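You operate a simulated robot arm through the tools that you are given. There is no shell and no other tool. Be economical: measure what you need, move in short steps, check, and stop when the job is done.

Carry out the task below with a simulated robot arm. There is one attempt and no reset: what you move stays moved.

Task
Close the tall box and band it.
Fine: press the white tissue in it flat first; short flaps, then long ones; band it in its cradle with the blue lever and let the lever up again; leave the other tissue alone.

Only the result counts: the job must be done as asked and must still hold three seconds after the hand-in. Knocking over, shifting, dropping, spilling or breaking anything else fails it.

Robot
A 6-joint arm with a fingered hand on a trunk, on a base that drives. Base frame: it is fixed to the floor where the robot stands at the start and does not move with it; the origin is under the middle of the robot, x ahead of it, y to its left, z up; the surface under the hand at the start is at about z = 80. Units: cm, rad, N and s.
With the tool pointing down near the work surface it reaches from about 12 to 82 cm from the robot's upright axis, wherever it stands. Its first joint turns from -2.897 to 2.897 rad. Places, roughly: blue lever [60, 0, 100]; box back flap [50, 0, 90]; box front flap [40, 0, 90]; box left flap [50, 10, 90]; box right flap [50, -10, 90]. Payload 5 kg.
The TCP is the grasp point between the finger pads, 3.6 cm short of the fingertips. In the tool frame z runs along the fingers and y along their closing line. Largest opening 12 cm; the body of the gripper starts 4.2 cm behind the TCP. The gripper is a hand of 4 fingers: y runs from the thumb to the fingers, the wrist lies at [-1.9, -12.3, -21.1] in the tool frame, and closing takes about 1.5 s.
Orientation is told as [roll, pitch, yaw] about the base's x, y, z axes, in that order, counted from this pose: with the fingers straight down and the wrist toward the robot, the tool's x, y and z point along [0, 1, 0], [1, 0, 0] and [0, 0, -1] of the base frame.

Tools
- The arm moves only by the tool apply_moves. Its argument "commands" is a list of rows, each an object (a shift or turn left out is 0, a gripper value left out holds the last) with "translation": the shift along the tool's x, y, z in cm, a list of three; "rot": the turn, a rotation vector about the tool's x, y, z in rad, a list of three. In form: [{"translation": [dx, dy, dz], "rot": [ax, ay, az]}, ...]. A call has 1 to 12 rows; each row is the pose to reach, as a shift and turn from the pose commanded when the call began, along the tool's axes at that moment. "gripper" is the opening, from 0 (shut) to 1 (fully open), set as the call begins (left out, the last holds). A row lasts 0.2 s, in which the tool goes at most 5 cm and 0.15 rad; a call with a longer step from one row to the next is refused whole, and so is a gripper value outside its range. A pose out of reach is approached as far as the arm can. The call stops where the force on the tool passes 90 N (or 10 N more than at its start, if that is more) or the arm is blocked; 0.2 s more then pass. Each finger travels about 4.5 cm/s and halts on what it meets, pressing with about 24 N; the grip force reading is that of the motor and also rises with nothing between the fingers. The clock runs only during rows and for 0.2 s after the last one: add rows that repeat a pose to give the fingers time. It gives the time, the measured TCP pose, the force on the tool (base axes), the opening and the grip force at its end, in the units of the frame above (readings bear some noise), with the torque about the TCP (base axes, N m) and any sound that the robot's microphone picked up, and new pictures: "pictures" is both (left out), scene, wrist or none.
- Cameras (640 x 400 px; columns grow to the right, rows downward): "scene" is now at [9.94, -1.67, 174.79]; the picture's right is [-0.26, -0.97, 0.00], its down [-0.81, 0.21, -0.55] and it looks along [0.53, -0.14, -0.83] (base axes); focal length 259 px, centre (320, 200). "wrist" rides on the gripper at [7.3, -10.1, -14.2] in the tool frame; the picture's right is [-0.79, 0.29, -0.54], its down [-0.56, -0.70, 0.44] and it looks along [-0.25, 0.65, 0.71] (tool axes); focal length 280 px, centre (320, 200). There is no depth. A picture from a camera that has moved, and an enlarged one, comes with that camera's place and axes in the base frame and with its lens.
- slide_trunk(by): slides the trunk up (or, below 0, down) by that many cm; the arm and the scene camera ride with it, the base frame stays. It gives what a move gives, with no picture.
- drive_base(legs): drives the robot by 1 to 6 legs, each [ahead, turn to the left] in cm and rad, along the robot's own axes; the way and the turn of a leg run together, so that a leg with both is an arc; at most 150 cm and 3.142 rad a leg. The arm and the cameras ride along, it lands a little off, and it stops where it bumps. It gives what a move gives, and a new picture of the scene camera.
- grasp_type(shape): the hand has 4 fingers and takes this shape, open, in about a second: jaw (thumb against the fingers, like two jaws); tri (thumb and two fingers); tip (a fingertip pinch); poke (one finger out to press); point (the index stretched); flat (the hand flat); cup (the hand cupped); fist (a fist). The gripper value then closes the fingers along that shape, each until it touches; the sizes above hold for jaw. It gives what a move gives, with no picture.
- head_to(pan, tilt): turns the head with the scene camera to pan (to the left, within 1.501 rad either way) and tilt (down, from -0.506 to 1.204), counted from straight ahead of the robot. It gives what a move gives, and a new picture of the scene camera.
- enlarge(camera, box): a new picture of the part [left, top, right, bottom] of that camera's present view, enlarged. No time passes.
- hand_in(): hands the job in; it is judged then, once.

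Work in short steps. Places have to be worked out from the pictures, the camera data and where the tool is seen: move nearer, look again, correct. Check each grasp and each placing, and mend what went wrong. You have 120 turns and 260 pictures in all, those below and enlarged ones among them. Open the gripper and draw the arm clear of the work before you hand the job in, unless the task says otherwise; then end with one line.

The tools are called as a command line: name --argument value ..., lists and objects as JSON in quotes. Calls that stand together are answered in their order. apply_moves: Moves the arm, as the interface text tells. Its arguments: {"type":"object","properties":{"commands":{"type":"array"},"gripper":{"type":"number"},"pictures":{"type":"string","enum":["both","scene","wrist","none"]}},"required":["commands"]} The other tools are called the same way: slide_trunk (by) slides the trunk up or down; grasp_type (shape) gives the hand a shape; drive_base (legs) drives the base; head_to (pan, tilt) turns the head that bears the scene camera; enlarge (camera, box) takes an enlarged picture of a part of a camera's view; hand_in () hands the job in.

At the start:

```text
time: 0.0
tcp_pos: [69.03, 18.7, 125.69]
orientation: [-0.001, 0.0, -0.002]
force: [-0.1, -0.5, 0.2]
moment: [0.01, 0.01, -0.06]
width: 11.94
grasp_force: 0.0
shape: jaw
trunk travel left (down, up): [-77.5, 6.5]
robot x, y, heading: [0.11, -0.34, 0.004]
head pan, tilt: [-0.258, 0.986]
```

scene: 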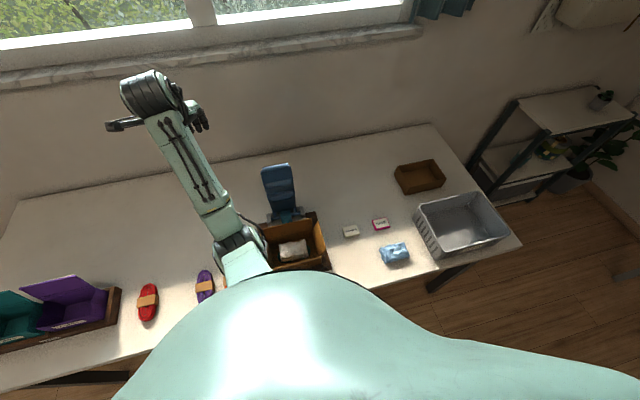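
wrist: 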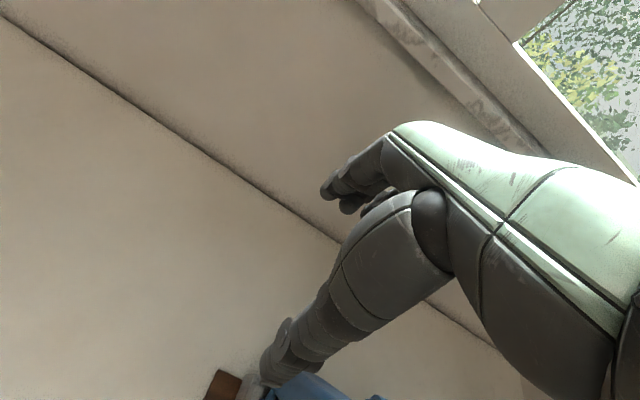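

I'll look closer at the box area first.

enlarge --camera "scene" --box '[210, 150, 430, 290]'

head_to --pan 0.0 --tilt 1.1

```text
2.86 times, centred on (320, 220) of scene
camera zoom: at [9.94, -1.67, 174.79], right [-0.26, -0.97, 0.0], down [-0.81, 0.21, -0.55], along [0.53, -0.14, -0.83], focal length 740 px, centre (320, 143)
```

zoom: 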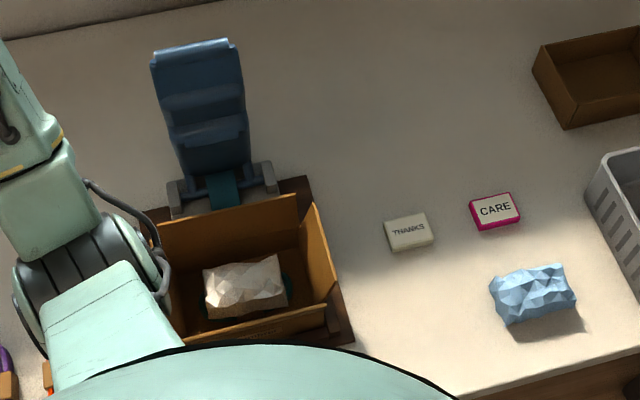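

```text
time: 0.8
tcp_pos: [68.93, 18.67, 125.66]
orientation: [0.0, 0.0, 0.0]
force: [0.1, -1.2, -0.2]
moment: [0.01, -0.02, -0.03]
width: 11.97
grasp_force: 0.0
shape: jaw
trunk travel left (down, up): [-77.5, 6.5]
robot x, y, heading: [0.02, 0.21, 0.001]
head pan, tilt: [0.0, 1.1]
camera scene: at [9.44, 0.12, 174.03], right [0.0, -1.0, 0.0], down [-0.89, 0.0, -0.45], along [0.45, 0.0, -0.89], focal length 259 px, centre (320, 200)
```

scene: 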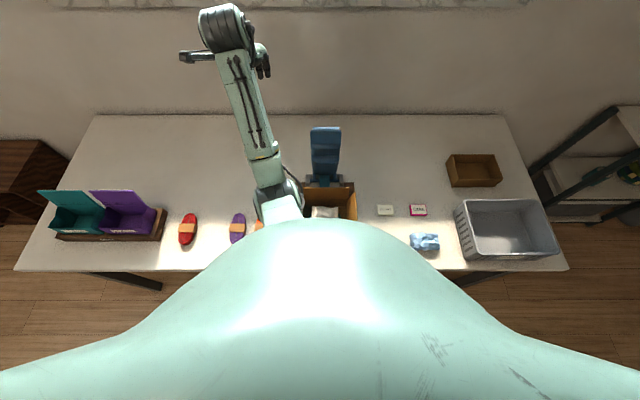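

The torso and arm hide the box's front. I back off a bit for a better view.

drive_base --legs '[[-20, 0]]'

head_to --pan 0.0 --tilt 0.85

enlarge --camera "scene" --box '[240, 120, 400, 220]'

```text
time: 2.5
tcp_pos: [48.74, 18.7, 125.61]
orientation: [0.0, 0.001, -0.002]
force: [-0.3, -0.3, 0.0]
moment: [-0.01, 0.0, -0.05]
width: 11.96
grasp_force: 0.0
shape: jaw
trunk travel left (down, up): [-77.5, 6.5]
robot x, y, heading: [-20.22, -0.0, 0.002]
head pan, tilt: [0.0, 1.1]
camera scene: at [-10.71, 0.13, 174.02], right [0.0, -1.0, 0.0], down [-0.89, 0.0, -0.45], along [0.45, 0.0, -0.89], focal length 259 px, centre (320, 200)
```

scene: 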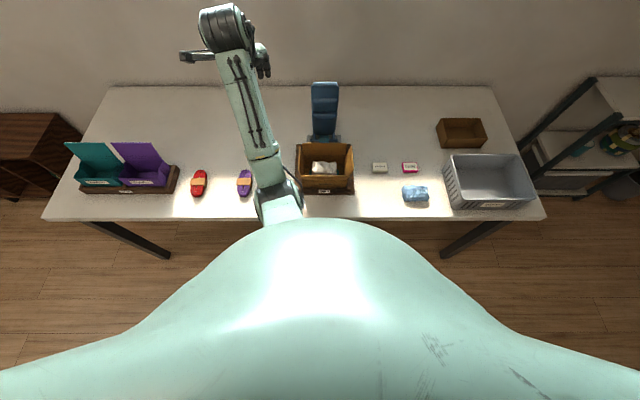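

```text
time: 3.2
tcp_pos: [48.73, 18.5, 125.74]
orientation: [0.001, 0.0, -0.002]
force: [-0.9, 0.4, -0.3]
moment: [0.0, -0.02, 0.03]
width: 11.97
grasp_force: 0.0
shape: jaw
trunk travel left (down, up): [-77.5, 6.5]
robot x, y, heading: [-20.28, 0.11, -0.003]
head pan, tilt: [0.0, 0.85]
camera scene: at [-9.36, 0.13, 175.8], right [0.0, -1.0, 0.0], down [-0.75, 0.0, -0.66], along [0.66, 0.0, -0.75], focal length 259 px, centre (320, 200)
```

scene: 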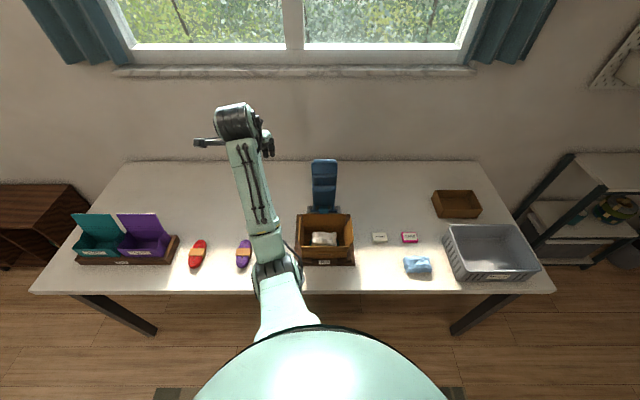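

```text
4.00 times, centred on (320, 170) of scene
camera zoom: at [-9.36, 0.13, 175.8], right [0.0, -1.0, 0.0], down [-0.75, 0.0, -0.66], along [0.66, 0.0, -0.75], focal length 1036 px, centre (320, 320)
```

zoom: 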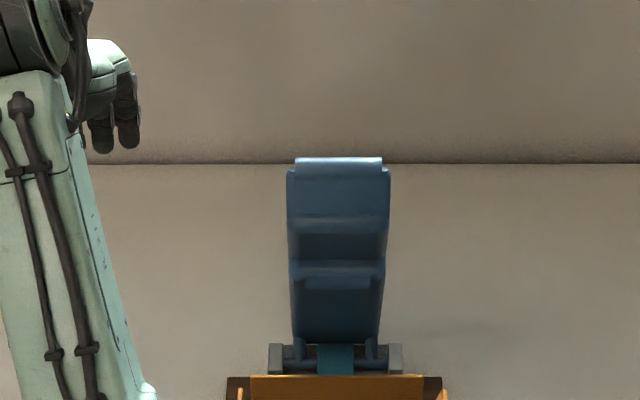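

enlarge --camera "scene" --box '[264, 195, 392, 275]'

enlarge --camera "scene" --box '[40, 180, 360, 300]'

```text
5.00 times, centred on (328, 235) of scene
camera zoom: at [-9.36, 0.13, 175.8], right [0.0, -1.0, 0.0], down [-0.75, 0.0, -0.66], along [0.66, 0.0, -0.75], focal length 1295 px, centre (280, 25)
```

zoom: 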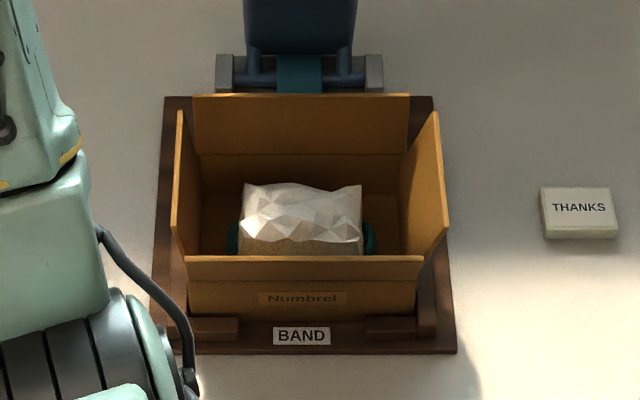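

```text
2.00 times, centred on (200, 240) of scene
camera zoom: at [-9.36, 0.13, 175.8], right [0.0, -1.0, 0.0], down [-0.75, 0.0, -0.66], along [0.66, 0.0, -0.75], focal length 518 px, centre (560, 120)
```

zoom: 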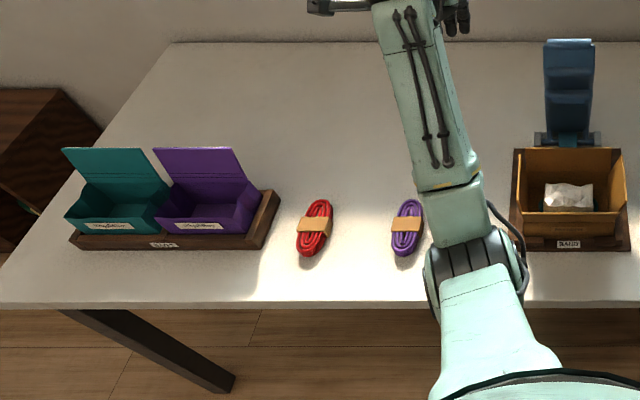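

The box sits in the cradle (about x 39–65, y −14–10), box roughly 18 wide × 12–14 deep. I bring the hand in front of it to look with the wrist camera.

apply_moves --commands '[{"translation": [-2.3, -2, 1]}, {"translation": [-4.6, -4, 3]}, {"translation": [-7, -6, 5]}, {"translation": [-9.3, -8, 7]}, {"translation": [-11.6, -10, 9]}, {"translation": [-14, -12, 12]}, {"translation": [-16.3, -14, 15]}, {"translation": [-18.6, -15.7, 18]}, {"translation": [-18.6, -15.7, 20]}]'

```text
time: 5.2
tcp_pos: [33.25, 0.04, 105.53]
orientation: [-0.001, 0.001, 0.0]
force: [-0.1, 0.2, 0.5]
moment: [0.04, 0.04, -0.03]
width: 11.97
grasp_force: 0.1
shape: jaw
trunk travel left (down, up): [-77.5, 6.5]
robot x, y, heading: [-20.04, -0.07, -0.0]
head pan, tilt: [0.0, 0.85]
camera scene: at [-9.22, 0.18, 175.8], right [0.0, -1.0, 0.0], down [-0.75, 0.0, -0.66], along [0.66, 0.0, -0.75], focal length 259 px, centre (320, 200)
camera wrist: at [22.98, 7.36, 119.93], right [0.29, -0.79, 0.54], down [-0.7, -0.56, -0.44], along [0.65, -0.25, -0.71], focal length 280 px, centre (320, 200)
```

scene: 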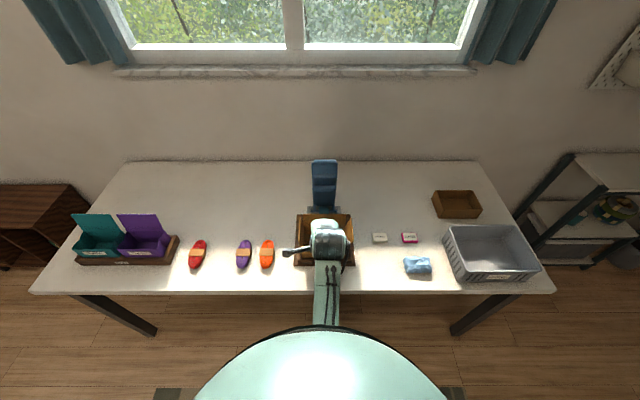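
wrist: 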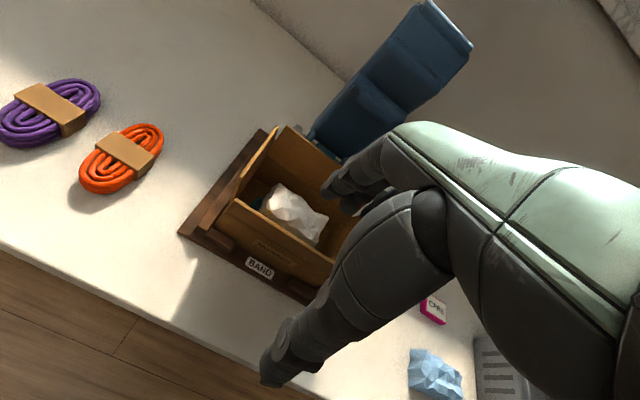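

enlarge --camera "wrist" --box '[160, 60, 480, 300]'

```text
1.67 times, centred on (320, 180) of wrist
camera zoom: at [22.98, 7.36, 119.93], right [0.29, -0.79, 0.54], down [-0.7, -0.56, -0.44], along [0.65, -0.25, -0.71], focal length 467 px, centre (320, 233)
```

zoom: 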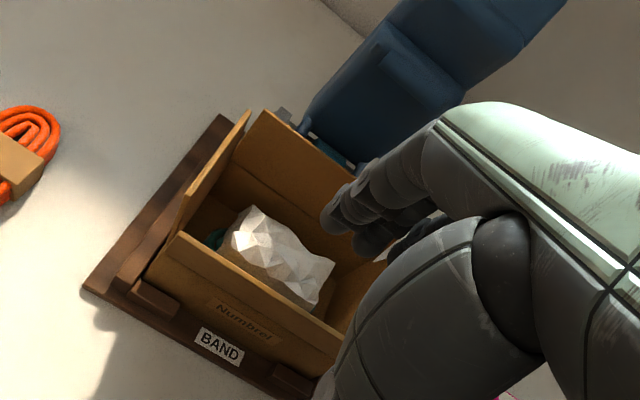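

I shift slightly right and closer for a clear close-up of the box.

apply_moves --commands '[{"translation": [-4.5, 0, 0]}, {"translation": [-9, 1, -1]}, {"translation": [-13, 2, 0]}]' --pictures "none"

enlarge --camera "wrist" --box '[80, 30, 400, 230]'

```text
time: 6.0
tcp_pos: [35.26, -13.05, 105.53]
orientation: [0.001, 0.0, -0.002]
force: [0.3, -0.8, 1.0]
moment: [0.02, 0.01, 0.03]
width: 11.97
grasp_force: 0.0
shape: jaw
trunk travel left (down, up): [-77.5, 6.5]
robot x, y, heading: [-20.52, 0.01, -0.0]
head pan, tilt: [0.0, 0.85]
```

```text
2.00 times, centred on (240, 130) of wrist
camera zoom: at [25.11, -5.75, 119.98], right [0.29, -0.79, 0.54], down [-0.7, -0.56, -0.44], along [0.65, -0.25, -0.71], focal length 561 px, centre (480, 340)
```

zoom: 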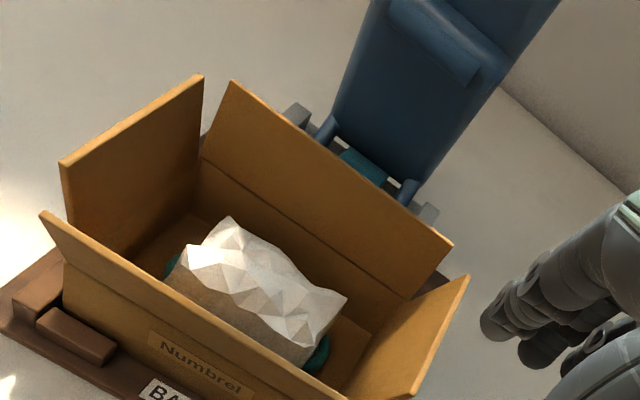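

Geometry: rim at z≈87.4, box x 42–54, y −10.7–7.3, flaps ≈5.7 long tips at z≈92.5. Now see how the fist shape looks for pressing the tissue.

grasp_type --shape "fist"

apply_moves --commands '[{"translation": [0, 0, 0]}, {"translation": [0, 0, 0]}]' --gripper 0 --pictures "wrist"

enlarge --camera "scene" --box '[260, 170, 420, 270]'

```text
time: 7.0
tcp_pos: [35.21, -12.92, 105.59]
orientation: [0.0, -0.001, -0.002]
force: [-0.1, -0.6, -0.1]
moment: [-0.01, 0.03, 0.02]
width: 0.02
grasp_force: 0.0
shape: fist
trunk travel left (down, up): [-77.5, 6.5]
robot x, y, heading: [-20.01, -0.2, -0.004]
head pan, tilt: [0.0, 0.85]
```

```text
time: 7.5
tcp_pos: [35.26, -12.97, 105.59]
orientation: [-0.001, 0.0, -0.002]
force: [-0.5, -0.1, -0.4]
moment: [0.02, 0.02, 0.02]
width: 0.0
grasp_force: 0.1
shape: fist
trunk travel left (down, up): [-77.5, 6.5]
robot x, y, heading: [-19.99, 0.02, -0.002]
head pan, tilt: [0.0, 0.85]
camera wrist: at [25.08, -5.62, 120.0], right [0.29, -0.79, 0.54], down [-0.7, -0.56, -0.44], along [0.65, -0.25, -0.71], focal length 280 px, centre (320, 200)
```

wrist: 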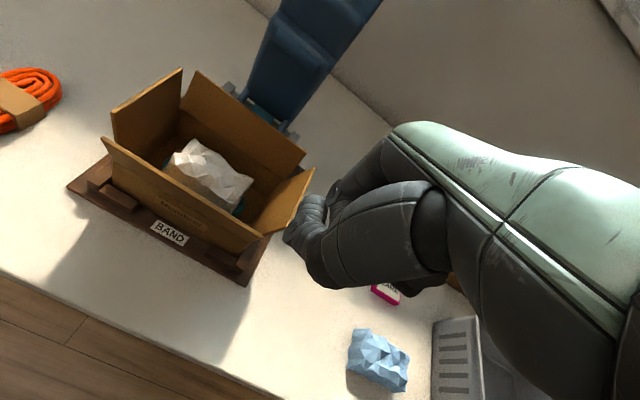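

```text
4.00 times, centred on (340, 220) of scene
camera zoom: at [-9.27, 0.11, 175.8], right [0.0, -1.0, 0.0], down [-0.75, 0.0, -0.66], along [0.66, 0.0, -0.75], focal length 1036 px, centre (240, 120)
```

zoom: 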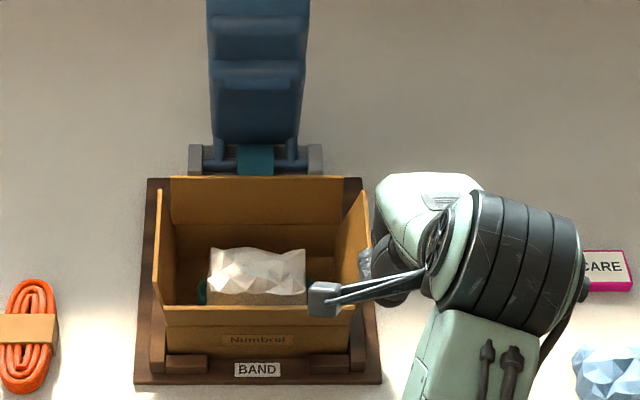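

The palm leans back 30° from the wrist; I tilt it so the wrist is above the fist, and look.

apply_moves --commands '[{"translation": [0, 0, -2], "rot": [0.132, 0, 0]}, {"translation": [0, 0, -4], "rot": [0.264, 0, 0]}, {"translation": [0, 0, -4], "rot": [0.396, 0, 0]}, {"translation": [0, 0, -4], "rot": [0.528, 0, 0]}]'

enlarge --camera "scene" --box '[260, 150, 420, 250]'

```text
time: 8.6
tcp_pos: [37.9, -13.69, 104.75]
orientation: [-0.001, 0.533, -0.002]
force: [0.1, 0.4, -0.7]
moment: [0.01, 0.04, -0.02]
width: 0.0
grasp_force: 0.0
shape: fist
out of reach, approached as far as the arm can: row 3, 4
trunk travel left (down, up): [-77.5, 6.5]
robot x, y, heading: [-20.42, 0.09, -0.003]
head pan, tilt: [0.0, 0.85]
camera scene: at [-8.95, 0.05, 175.78], right [0.0, -1.0, 0.0], down [-0.75, 0.0, -0.66], along [0.66, 0.0, -0.75], focal length 259 px, centre (320, 200)
camera wrist: at [36.39, -6.38, 122.25], right [0.52, -0.79, 0.32], down [-0.83, -0.56, -0.03], along [0.2, -0.25, -0.95], focal length 280 px, centre (320, 200)
```

scene: 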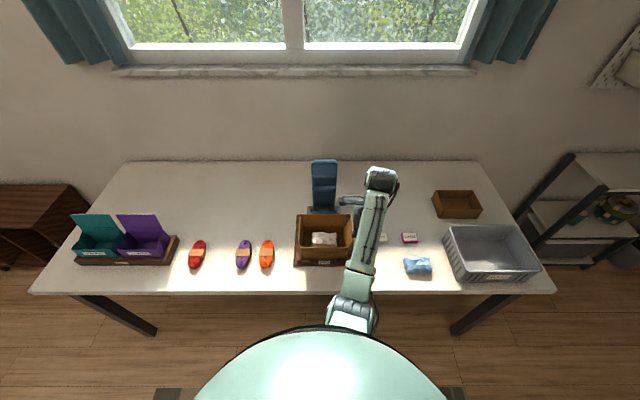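
wrist: 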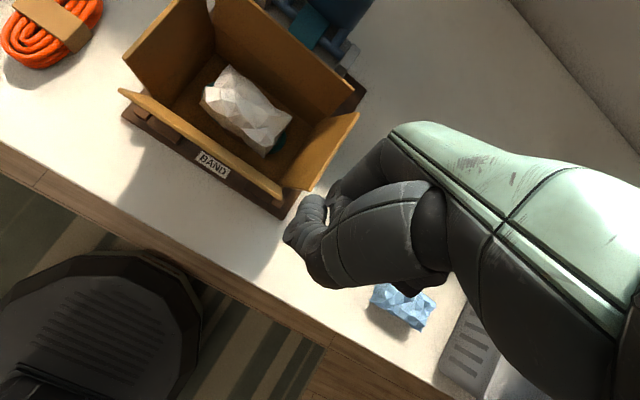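

```text
4.00 times, centred on (340, 200) of scene
camera zoom: at [-8.95, 0.05, 175.78], right [0.0, -1.0, 0.0], down [-0.75, 0.0, -0.66], along [0.66, 0.0, -0.75], focal length 1036 px, centre (240, 200)
```

zoom: 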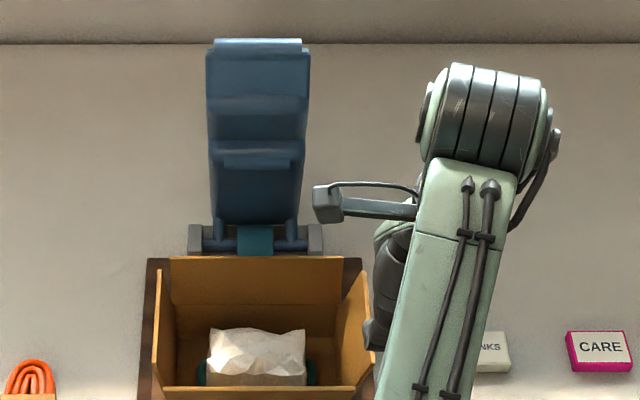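

The fist looks compact. I move it over the tissue (about x 48, y −1) still above the flaps, then check.

apply_moves --commands '[{"translation": [2.5, 2.2, -2.5]}, {"translation": [5, 4.5, -2.5]}, {"translation": [7.5, 7, -2.5]}, {"translation": [10, 10, -2.5]}, {"translation": [12.5, 12, -2]}]'

enlarge --camera "scene" --box '[260, 170, 420, 270]'

```text
time: 9.8
tcp_pos: [49.05, -1.06, 100.36]
orientation: [-0.001, 0.527, -0.003]
force: [1.0, -0.5, -0.4]
moment: [-0.03, 0.0, 0.01]
width: 0.01
grasp_force: 0.2
shape: fist
trunk travel left (down, up): [-77.5, 6.5]
robot x, y, heading: [-20.21, -0.08, 0.002]
head pan, tilt: [0.0, 0.85]
camera scene: at [-9.23, 0.22, 175.8], right [0.0, -1.0, 0.0], down [-0.75, 0.0, -0.66], along [0.66, 0.0, -0.75], focal length 259 px, centre (320, 200)
camera wrist: at [47.49, 6.23, 117.96], right [0.52, -0.79, 0.32], down [-0.83, -0.56, -0.03], along [0.2, -0.25, -0.95], focal length 280 px, centre (320, 200)
```

scene: 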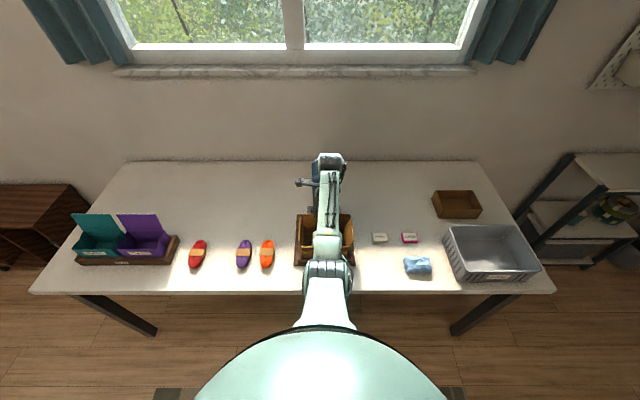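
wrist: 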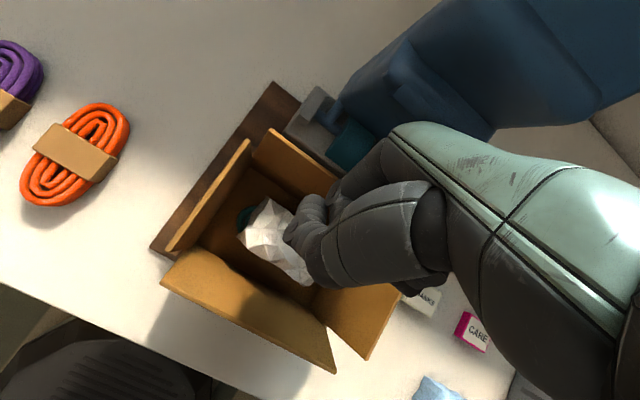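

```text
4.00 times, centred on (340, 220) of scene
camera zoom: at [-9.23, 0.22, 175.8], right [0.0, -1.0, 0.0], down [-0.75, 0.0, -0.66], along [0.66, 0.0, -0.75], focal length 1036 px, centre (240, 120)
```

zoom: 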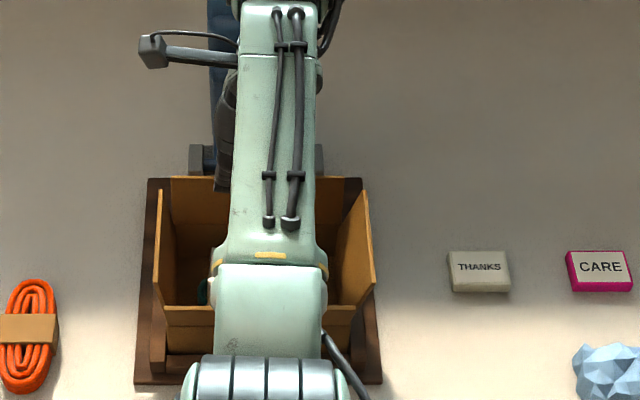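

The fist is over the tissue. I descend in steps, watching force.

apply_moves --commands '[{"translation": [-0.3, 1.0, 2.9]}, {"translation": [-0.3, 2.2, 4.9]}, {"translation": [-0.3, 3.2, 6.6]}]' --pictures "wrist"

```text
time: 10.6
tcp_pos: [48.47, -1.5, 93.13]
orientation: [-0.001, 0.529, -0.003]
force: [0.6, 0.6, -0.7]
moment: [-0.01, 0.02, -0.01]
width: 0.02
grasp_force: 0.0
shape: fist
trunk travel left (down, up): [-77.5, 6.5]
robot x, y, heading: [-20.33, 0.14, -0.001]
head pan, tilt: [0.0, 0.85]
camera wrist: at [46.84, 5.87, 110.73], right [0.52, -0.79, 0.32], down [-0.83, -0.56, -0.03], along [0.2, -0.25, -0.95], focal length 280 px, centre (320, 200)
```

wrist: 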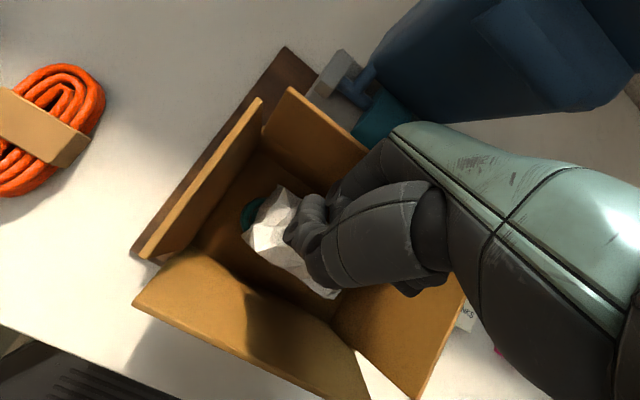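

No contact yet; shift 1.5 cm left and keep descending.

apply_moves --commands '[{"translation": [1.5, 0.8, 1.3]}, {"translation": [1.5, 1.5, 2.6]}, {"translation": [1.5, 2.0, 3.4]}, {"translation": [1.5, 2.5, 4.3]}]' --pictures "wrist"

```text
time: 11.6
tcp_pos: [48.39, 0.13, 88.27]
orientation: [-0.001, 0.526, 0.0]
force: [-1.2, 0.7, 0.2]
moment: [-0.03, -0.14, 0.01]
width: 0.0
grasp_force: 0.1
shape: fist
trunk travel left (down, up): [-77.5, 6.5]
robot x, y, heading: [-20.24, -0.18, 0.001]
head pan, tilt: [0.0, 0.85]
camera wrist: at [46.82, 7.37, 105.77], right [0.52, -0.79, 0.32], down [-0.83, -0.56, -0.03], along [0.2, -0.25, -0.95], focal length 280 px, centre (320, 200)
```

wrist: 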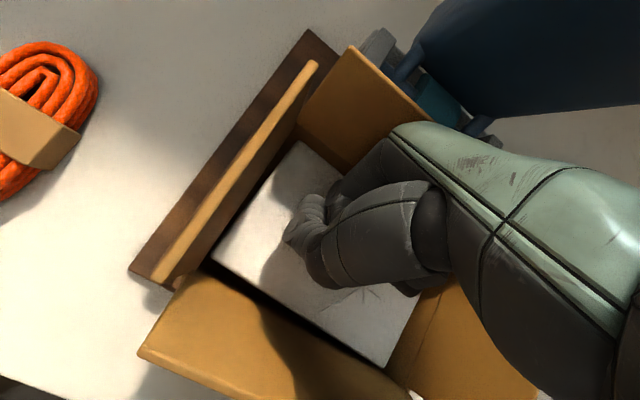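

The tissue has spread out flat. A small extra press to make sure it's fully down.

apply_moves --commands '[{"translation": [0, 0.25, 0.43]}, {"translation": [0, 0.5, 0.86]}, {"translation": [0, 0.5, 0.86]}]' --pictures "wrist"

```text
time: 12.3
tcp_pos: [48.13, 0.0, 87.72]
orientation: [0.001, 0.521, -0.001]
force: [-9.7, 0.8, 28.4]
moment: [0.33, -1.28, -0.03]
width: 0.0
grasp_force: 0.0
shape: fist
trunk travel left (down, up): [-77.5, 6.5]
robot x, y, heading: [-20.29, -0.2, 0.001]
head pan, tilt: [0.0, 0.85]
camera wrist: at [46.54, 7.36, 105.16], right [0.52, -0.79, 0.33], down [-0.83, -0.56, -0.03], along [0.21, -0.25, -0.94], focal length 280 px, centre (320, 200)
```

wrist: 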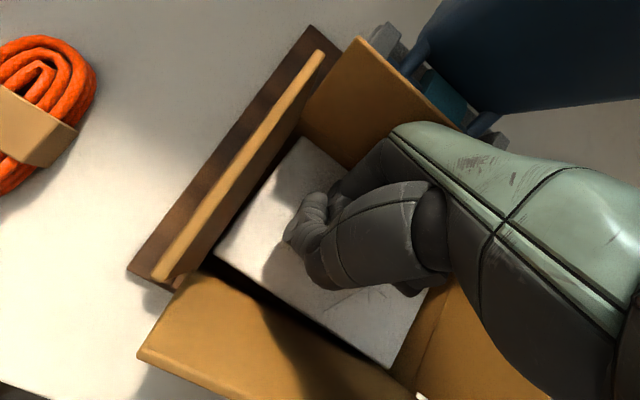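

Flat and solid (28 N). I lift out and switch to the poke shape for the flaps.

apply_moves --commands '[{"translation": [0, -1.3, -2.2]}, {"translation": [0, -3.5, -5.5]}, {"translation": [0, -5.5, -9]}, {"translation": [0, -7.5, -12.5]}, {"translation": [0, -9, -15.2]}]' --pictures "none"

grasp_type --shape "poke"

apply_moves --commands '[{"translation": [4, 0, 0]}, {"translation": [8, 0, 0]}, {"translation": [12, 0, 0]}, {"translation": [15, 0, 0]}]'

```text
time: 13.6
tcp_pos: [48.3, 0.05, 104.76]
orientation: [0.001, 0.528, -0.002]
force: [-0.5, -0.2, -0.1]
moment: [-0.01, -0.02, 0.01]
width: 0.02
grasp_force: 0.1
shape: fist
trunk travel left (down, up): [-77.5, 6.5]
robot x, y, heading: [-20.38, -0.22, -0.003]
head pan, tilt: [0.0, 0.85]
```

```text
time: 14.4
tcp_pos: [48.46, 0.06, 104.73]
orientation: [-0.002, 0.528, -0.001]
force: [0.0, -0.2, -0.9]
moment: [0.0, 0.02, -0.01]
width: 0.0
grasp_force: 0.0
shape: poke
trunk travel left (down, up): [-77.5, 6.5]
robot x, y, heading: [-19.68, -0.25, -0.003]
head pan, tilt: [0.0, 0.85]
```

```text
time: 15.4
tcp_pos: [48.36, 15.18, 104.96]
orientation: [-0.002, 0.529, -0.003]
force: [-0.7, 0.7, 0.3]
moment: [-0.01, -0.03, -0.02]
width: 0.0
grasp_force: 0.0
shape: poke
trunk travel left (down, up): [-77.5, 6.5]
robot x, y, heading: [-20.07, -0.03, 0.004]
head pan, tilt: [0.0, 0.85]
camera scene: at [-9.27, 0.33, 175.8], right [0.0, -1.0, 0.0], down [-0.75, 0.0, -0.66], along [0.66, 0.0, -0.75], focal length 259 px, centre (320, 200)
camera wrist: at [46.67, 22.38, 122.5], right [0.52, -0.79, 0.32], down [-0.83, -0.56, -0.03], along [0.2, -0.25, -0.95], focal length 280 px, centre (320, 200)
```

scene: 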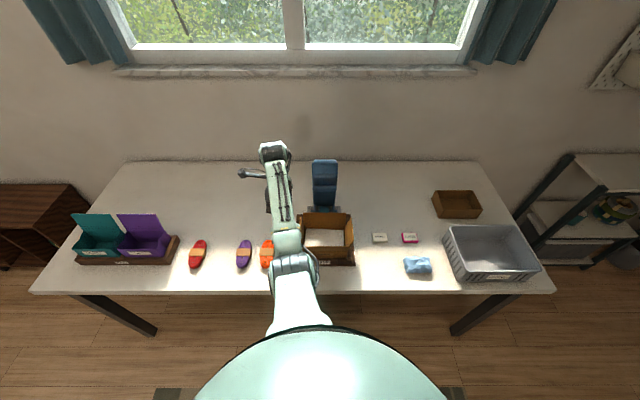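
wrist: 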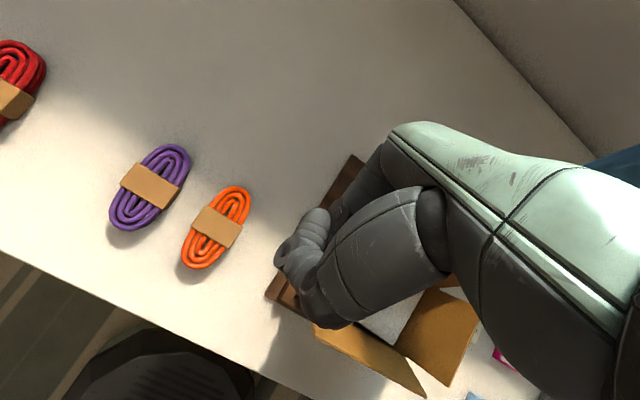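

enlarge --camera "wrist" --box '[240, 100, 480, 350]'

enlarge --camera "scene" --box '[230, 140, 390, 280]'

```text
1.60 times, centred on (360, 225) of wrist
camera zoom: at [46.67, 22.38, 122.5], right [0.52, -0.79, 0.32], down [-0.83, -0.56, -0.03], along [0.2, -0.25, -0.95], focal length 449 px, centre (256, 160)
```

zoom: 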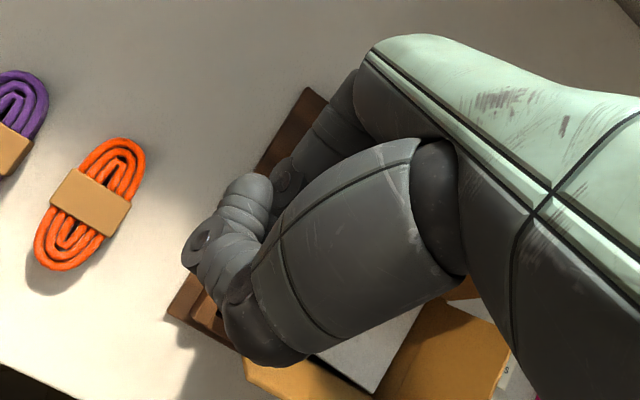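

```text
2.86 times, centred on (310, 210) of scene
camera zoom: at [-9.27, 0.33, 175.8], right [0.0, -1.0, 0.0], down [-0.75, 0.0, -0.66], along [0.66, 0.0, -0.75], focal length 740 px, centre (349, 171)
```

zoom: 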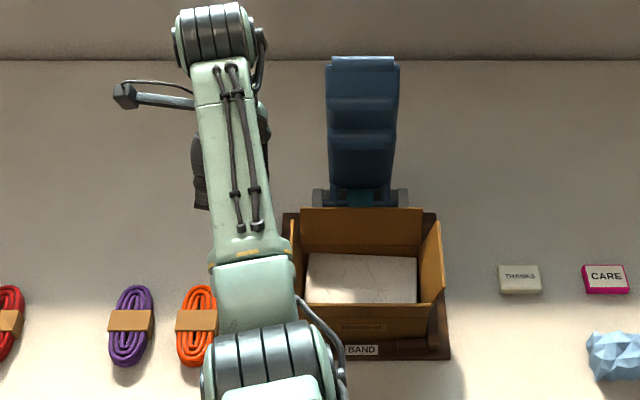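

Tissue is flat across the box. I use the jaw shape closed, fingers straight down, as a known paddle; restore orientation at y≈18 first.

grasp_type --shape "jaw"

apply_moves --commands '[{"translation": [2, 0, 0], "rot": [-0.132, 0, 0]}, {"translation": [4, 0, 0], "rot": [-0.264, 0, 0]}, {"translation": [4, 0, 0], "rot": [-0.396, 0, 0]}, {"translation": [4, 0, 0], "rot": [-0.528, 0, 0]}, {"translation": [4, 0, 0], "rot": [-0.528, 0, 0]}, {"translation": [4, 0, 0], "rot": [-0.528, 0, 0]}, {"translation": [4, 0, 0], "rot": [-0.528, 0, 0]}]' --gripper 0

enlarge --camera "wrist" --box '[240, 100, 480, 350]'

```text
time: 16.4
tcp_pos: [48.17, 14.83, 105.06]
orientation: [0.001, 0.53, -0.002]
force: [-0.2, -0.1, -0.5]
moment: [0.0, -0.02, 0.02]
width: 11.98
grasp_force: 0.0
shape: jaw
trunk travel left (down, up): [-77.5, 6.5]
robot x, y, heading: [-20.28, 0.21, -0.004]
head pan, tilt: [0.0, 0.85]
```

```text
time: 17.9
tcp_pos: [48.16, 18.95, 104.85]
orientation: [-0.001, 0.001, -0.004]
force: [-0.4, -0.1, 0.1]
moment: [0.02, 0.01, -0.03]
width: 0.02
grasp_force: 7.0
shape: jaw
trunk travel left (down, up): [-77.5, 6.5]
robot x, y, heading: [-19.9, 0.08, -0.005]
head pan, tilt: [0.0, 0.85]
camera scene: at [-9.33, 0.14, 175.8], right [0.0, -1.0, 0.0], down [-0.75, 0.0, -0.66], along [0.66, 0.0, -0.75], focal length 259 px, centre (320, 200)
camera wrist: at [38.15, 26.31, 119.3], right [0.29, -0.79, 0.54], down [-0.7, -0.56, -0.44], along [0.65, -0.25, -0.71], focal length 280 px, centre (320, 200)
```

scene: 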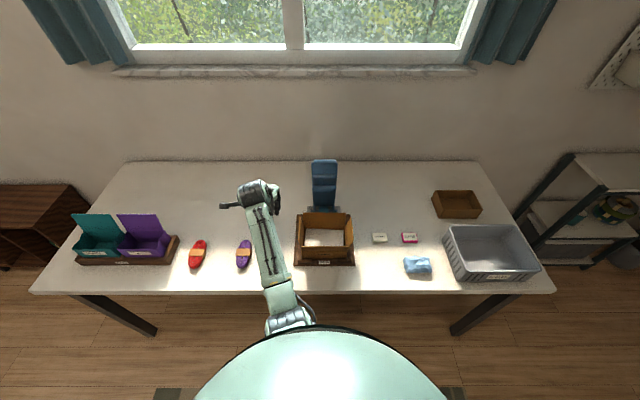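
wrist: 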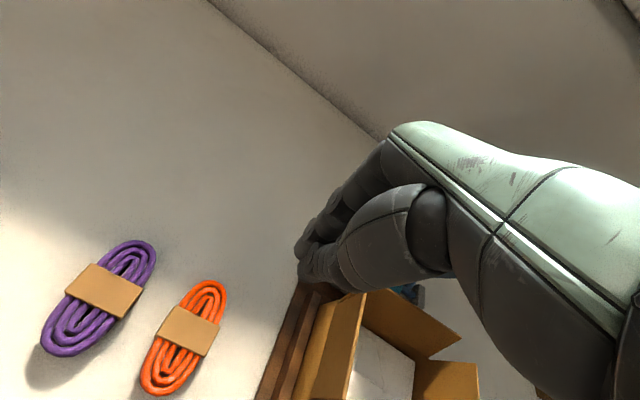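

```text
1.60 times, centred on (360, 225) of wrist
camera zoom: at [38.15, 26.31, 119.3], right [0.29, -0.79, 0.54], down [-0.7, -0.56, -0.44], along [0.65, -0.25, -0.71], focal length 449 px, centre (256, 160)
```

zoom: 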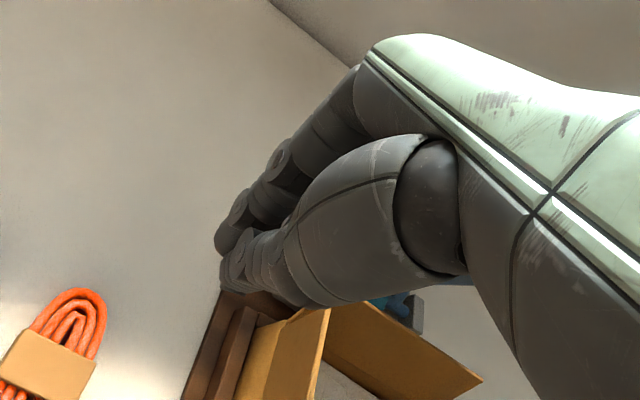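

Closed fingers form a paddle. I lower beside the left flap, tips around z≈89.

apply_moves --commands '[{"translation": [-0.5, 0, 4.5]}, {"translation": [-1, 0, 9]}, {"translation": [-1, 0, 12.3]}, {"translation": [-3, 0, 12.3]}]'

enlarge --camera "wrist" --box '[240, 150, 480, 400]'

```text
time: 18.9
tcp_pos: [48.43, 15.7, 92.52]
orientation: [0.002, 0.0, -0.001]
force: [-0.6, 0.1, 0.7]
moment: [0.04, 0.02, 0.0]
width: 0.01
grasp_force: 24.1
shape: jaw
trunk travel left (down, up): [-77.5, 6.5]
robot x, y, heading: [-20.39, 0.23, -0.003]
head pan, tilt: [0.0, 0.85]
camera scene: at [-9.32, -0.04, 175.8], right [0.0, -1.0, 0.0], down [-0.75, 0.0, -0.66], along [0.66, 0.0, -0.75], focal length 259 px, centre (320, 200)
camera wrist: at [38.25, 23.13, 106.88], right [0.29, -0.79, 0.54], down [-0.7, -0.56, -0.44], along [0.65, -0.25, -0.71], focal length 280 px, centre (320, 200)
```

scene: 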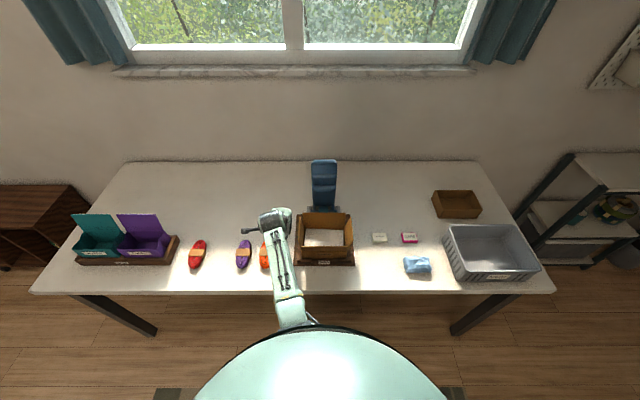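
wrist: 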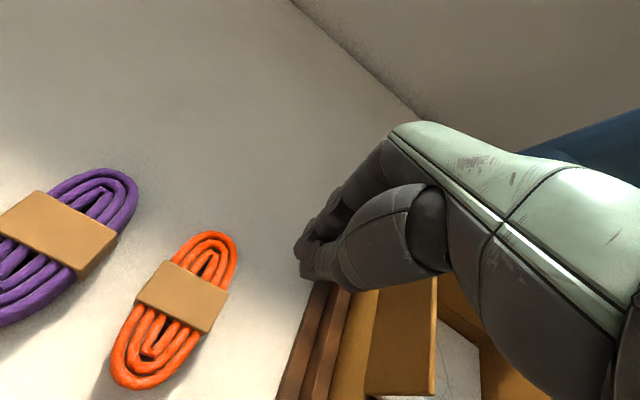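

```text
1.60 times, centred on (360, 275) of wrist
camera zoom: at [38.25, 23.13, 106.88], right [0.29, -0.79, 0.54], down [-0.7, -0.56, -0.44], along [0.65, -0.25, -0.71], focal length 449 px, centre (256, 80)
```

zoom: 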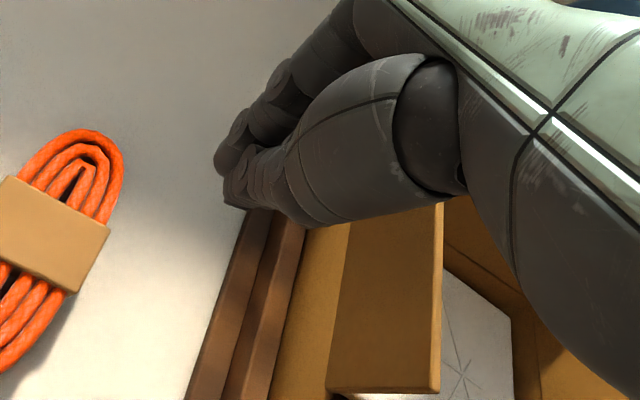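

I sweep right against the left flap.

apply_moves --commands '[{"translation": [-1.5, 0, 0]}, {"translation": [-3, 0, 0]}, {"translation": [-4.5, 0, 0]}, {"translation": [-6, 0, 0]}, {"translation": [-7.5, 0, 0]}, {"translation": [-9, 0, 0]}]'

enlarge --camera "scene" --box '[264, 195, 392, 275]'

```text
time: 20.4
tcp_pos: [48.32, 6.97, 92.57]
orientation: [-0.001, 0.002, -0.001]
force: [0.8, 0.4, -0.2]
moment: [-0.01, -0.02, -0.01]
width: 0.03
grasp_force: 23.7
shape: jaw
trunk travel left (down, up): [-77.5, 6.5]
robot x, y, heading: [-20.49, 0.35, 0.003]
head pan, tilt: [0.0, 0.85]
camera scene: at [-9.28, 0.09, 175.8], right [0.0, -1.0, 0.0], down [-0.75, 0.0, -0.66], along [0.66, 0.0, -0.75], focal length 259 px, centre (320, 200)
camera wrist: at [38.2, 14.3, 106.93], right [0.29, -0.79, 0.54], down [-0.7, -0.56, -0.44], along [0.65, -0.25, -0.71], focal length 280 px, centre (320, 200)
```

scene: 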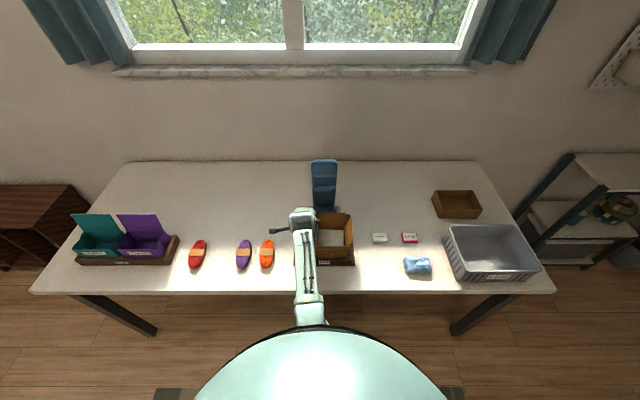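
wrist: 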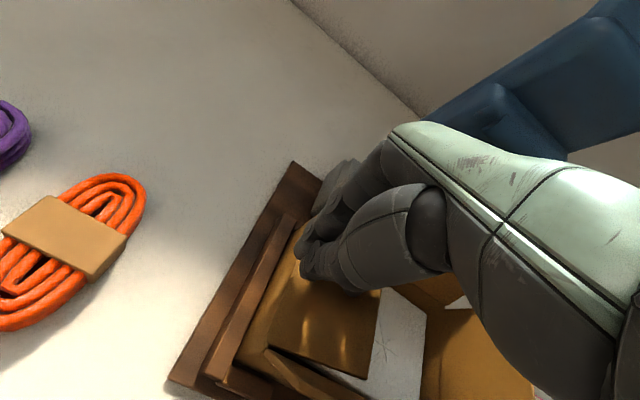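

```text
5.00 times, centred on (328, 235) of scene
camera zoom: at [-9.28, 0.09, 175.8], right [0.0, -1.0, 0.0], down [-0.75, 0.0, -0.66], along [0.66, 0.0, -0.75], focal length 1295 px, centre (280, 25)
```

zoom: 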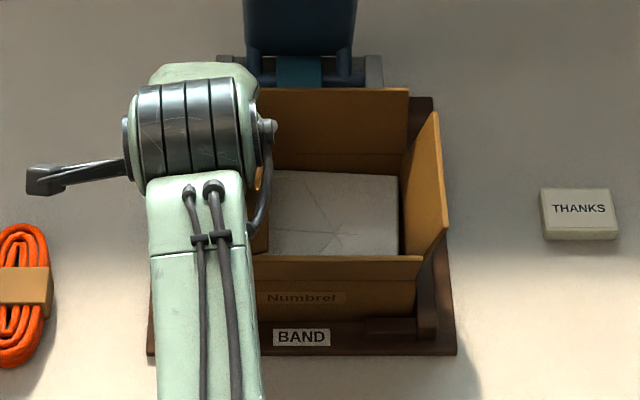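

The left flap folds in. Continue inward and press down.

apply_moves --commands '[{"translation": [-1.5, 0, 0]}, {"translation": [-3, 0, 0.3]}, {"translation": [-4, 0, 0.8]}, {"translation": [-4, 0, 1.2]}, {"translation": [-4, 0, 1.5]}]' --pictures "wrist"

```text
time: 21.6
tcp_pos: [48.45, 2.97, 91.03]
orientation: [0.001, -0.001, -0.003]
force: [-0.2, -1.2, 0.1]
moment: [-0.02, 0.0, -0.01]
width: 0.0
grasp_force: 24.2
shape: jaw
trunk travel left (down, up): [-77.5, 6.5]
robot x, y, heading: [-20.0, -0.16, 0.002]
head pan, tilt: [0.0, 0.85]
camera wrist: at [38.24, 10.31, 105.45], right [0.29, -0.79, 0.54], down [-0.7, -0.56, -0.44], along [0.65, -0.25, -0.71], focal length 280 px, centre (320, 200)
```

wrist: 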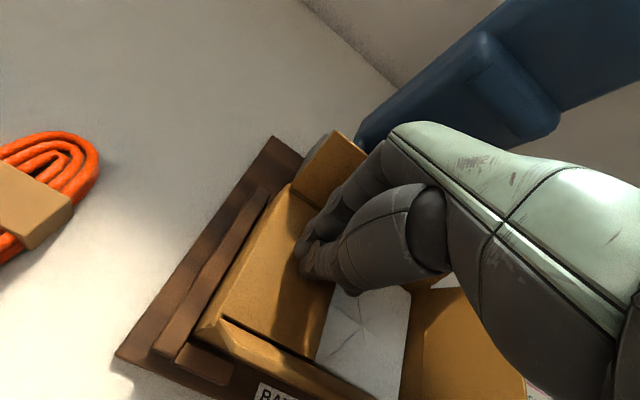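

Nearly flat. Press a touch more, then lift and see whether it stays.

apply_moves --commands '[{"translation": [0, 0, 0.4]}, {"translation": [0, 0, 0.8]}, {"translation": [0, 0, -1]}, {"translation": [0, 0, -5]}, {"translation": [0, 0, -9]}, {"translation": [-4, 0, -12]}, {"translation": [-8, 0, -12]}, {"translation": [-12, 0, -12]}]' --pictures "wrist"

enlarge --camera "wrist" --box '[80, 30, 400, 280]'

```text
time: 23.4
tcp_pos: [48.34, -8.93, 103.12]
orientation: [0.0, 0.0, 0.0]
force: [-0.3, 0.2, -0.8]
moment: [0.0, -0.04, -0.02]
width: 0.04
grasp_force: 24.3
shape: jaw
trunk travel left (down, up): [-77.5, 6.5]
robot x, y, heading: [-20.13, -0.09, 0.002]
head pan, tilt: [0.0, 0.85]
camera wrist: at [38.21, -1.68, 117.57], right [0.29, -0.79, 0.54], down [-0.7, -0.56, -0.44], along [0.65, -0.25, -0.71], focal length 280 px, centre (320, 200)
```

wrist: 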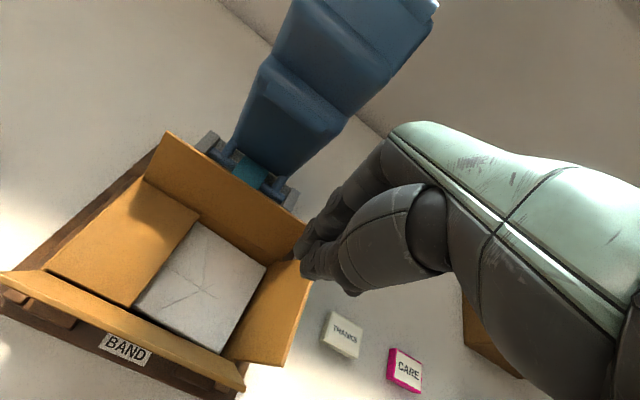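

```text
1.60 times, centred on (240, 155) of wrist
camera zoom: at [38.21, -1.68, 117.57], right [0.29, -0.79, 0.54], down [-0.7, -0.56, -0.44], along [0.65, -0.25, -0.71], focal length 449 px, centre (448, 272)
```

zoom: 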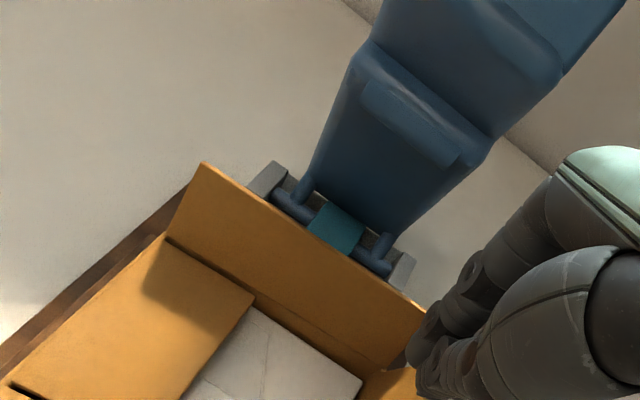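

Left flap stays down. Now the same for the right flap: go to its outside and lower.

apply_moves --commands '[{"translation": [-4, 0, 0]}, {"translation": [-8, 0, 0]}, {"translation": [-12, 0, 0]}, {"translation": [-12, 0, 5]}, {"translation": [-12, 0, 9]}, {"translation": [-12, 0, 10.6]}]' --pictures "none"

apply_moves --commands '[{"translation": [1.5, 0, 0]}, {"translation": [3, 0, 0]}, {"translation": [4.5, 0, 0]}, {"translation": [6, 0, 0]}, {"translation": [7.5, 0, 0]}, {"translation": [9, 0, 0]}]'

enlarge --camera "scene" --box '[264, 195, 392, 275]'

```text
time: 24.8
tcp_pos: [48.24, -20.88, 92.45]
orientation: [0.002, 0.001, -0.002]
force: [0.0, 0.3, -0.2]
moment: [-0.01, -0.01, -0.02]
width: 0.0
grasp_force: 23.7
shape: jaw
trunk travel left (down, up): [-77.5, 6.5]
robot x, y, heading: [-20.24, 0.16, -0.001]
head pan, tilt: [0.0, 0.85]
```

```text
time: 26.1
tcp_pos: [48.35, -11.91, 92.51]
orientation: [0.0, 0.002, -0.002]
force: [0.8, -1.1, 0.5]
moment: [-0.02, 0.01, -0.01]
width: 0.0
grasp_force: 23.8
shape: jaw
trunk travel left (down, up): [-77.5, 6.5]
robot x, y, heading: [-20.54, -0.29, -0.003]
head pan, tilt: [0.0, 0.85]
camera scene: at [-9.27, 0.16, 175.8], right [0.0, -1.0, 0.0], down [-0.75, 0.0, -0.66], along [0.66, 0.0, -0.75], focal length 259 px, centre (320, 200)
camera wrist: at [38.14, -4.69, 106.76], right [0.29, -0.79, 0.54], down [-0.7, -0.56, -0.44], along [0.65, -0.25, -0.71], focal length 280 px, centre (320, 200)
```

scene: 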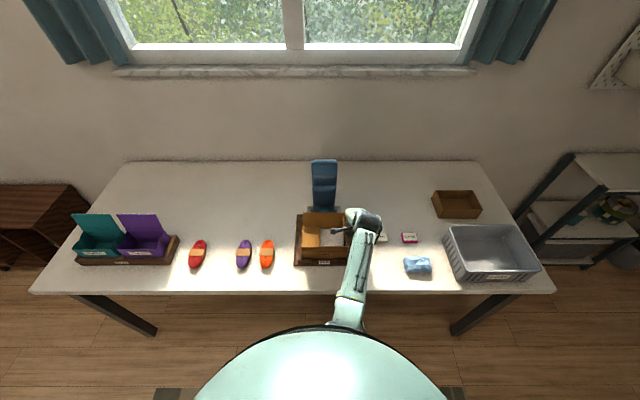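
wrist: 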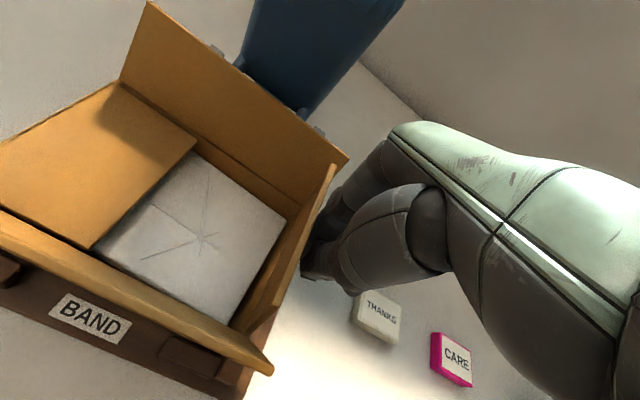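

```text
5.00 times, centred on (328, 235) of scene
camera zoom: at [-9.27, 0.16, 175.8], right [0.0, -1.0, 0.0], down [-0.75, 0.0, -0.66], along [0.66, 0.0, -0.75], focal length 1295 px, centre (280, 25)
```

zoom: 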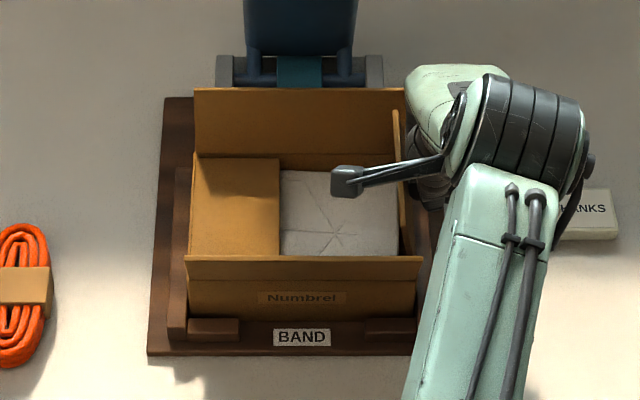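

Right flap is vertical now; continue inward and press.

apply_moves --commands '[{"translation": [1.5, 0, 0]}, {"translation": [3, 0, 0]}, {"translation": [4.5, 0, 0]}, {"translation": [6, 0, 0]}, {"translation": [7, 0, 0.6]}, {"translation": [7, 0, 1.2]}, {"translation": [7, 0, 1.7]}, {"translation": [7, 0, 2.2]}]' --pictures "wrist"

```text
time: 27.9
tcp_pos: [48.35, -5.01, 90.92]
orientation: [-0.001, -0.011, -0.002]
force: [-1.9, 2.4, 28.6]
moment: [0.08, 0.3, 0.0]
width: 0.0
grasp_force: 23.8
shape: jaw
trunk travel left (down, up): [-77.5, 6.5]
robot x, y, heading: [-20.04, 0.08, -0.006]
head pan, tilt: [0.0, 0.85]
camera wrist: at [38.05, 2.34, 105.12], right [0.28, -0.79, 0.55], down [-0.7, -0.56, -0.45], along [0.66, -0.25, -0.71], focal length 280 px, centre (320, 200)
```

wrist: 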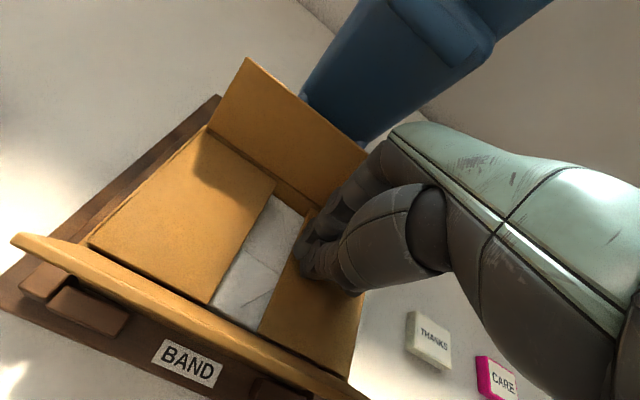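

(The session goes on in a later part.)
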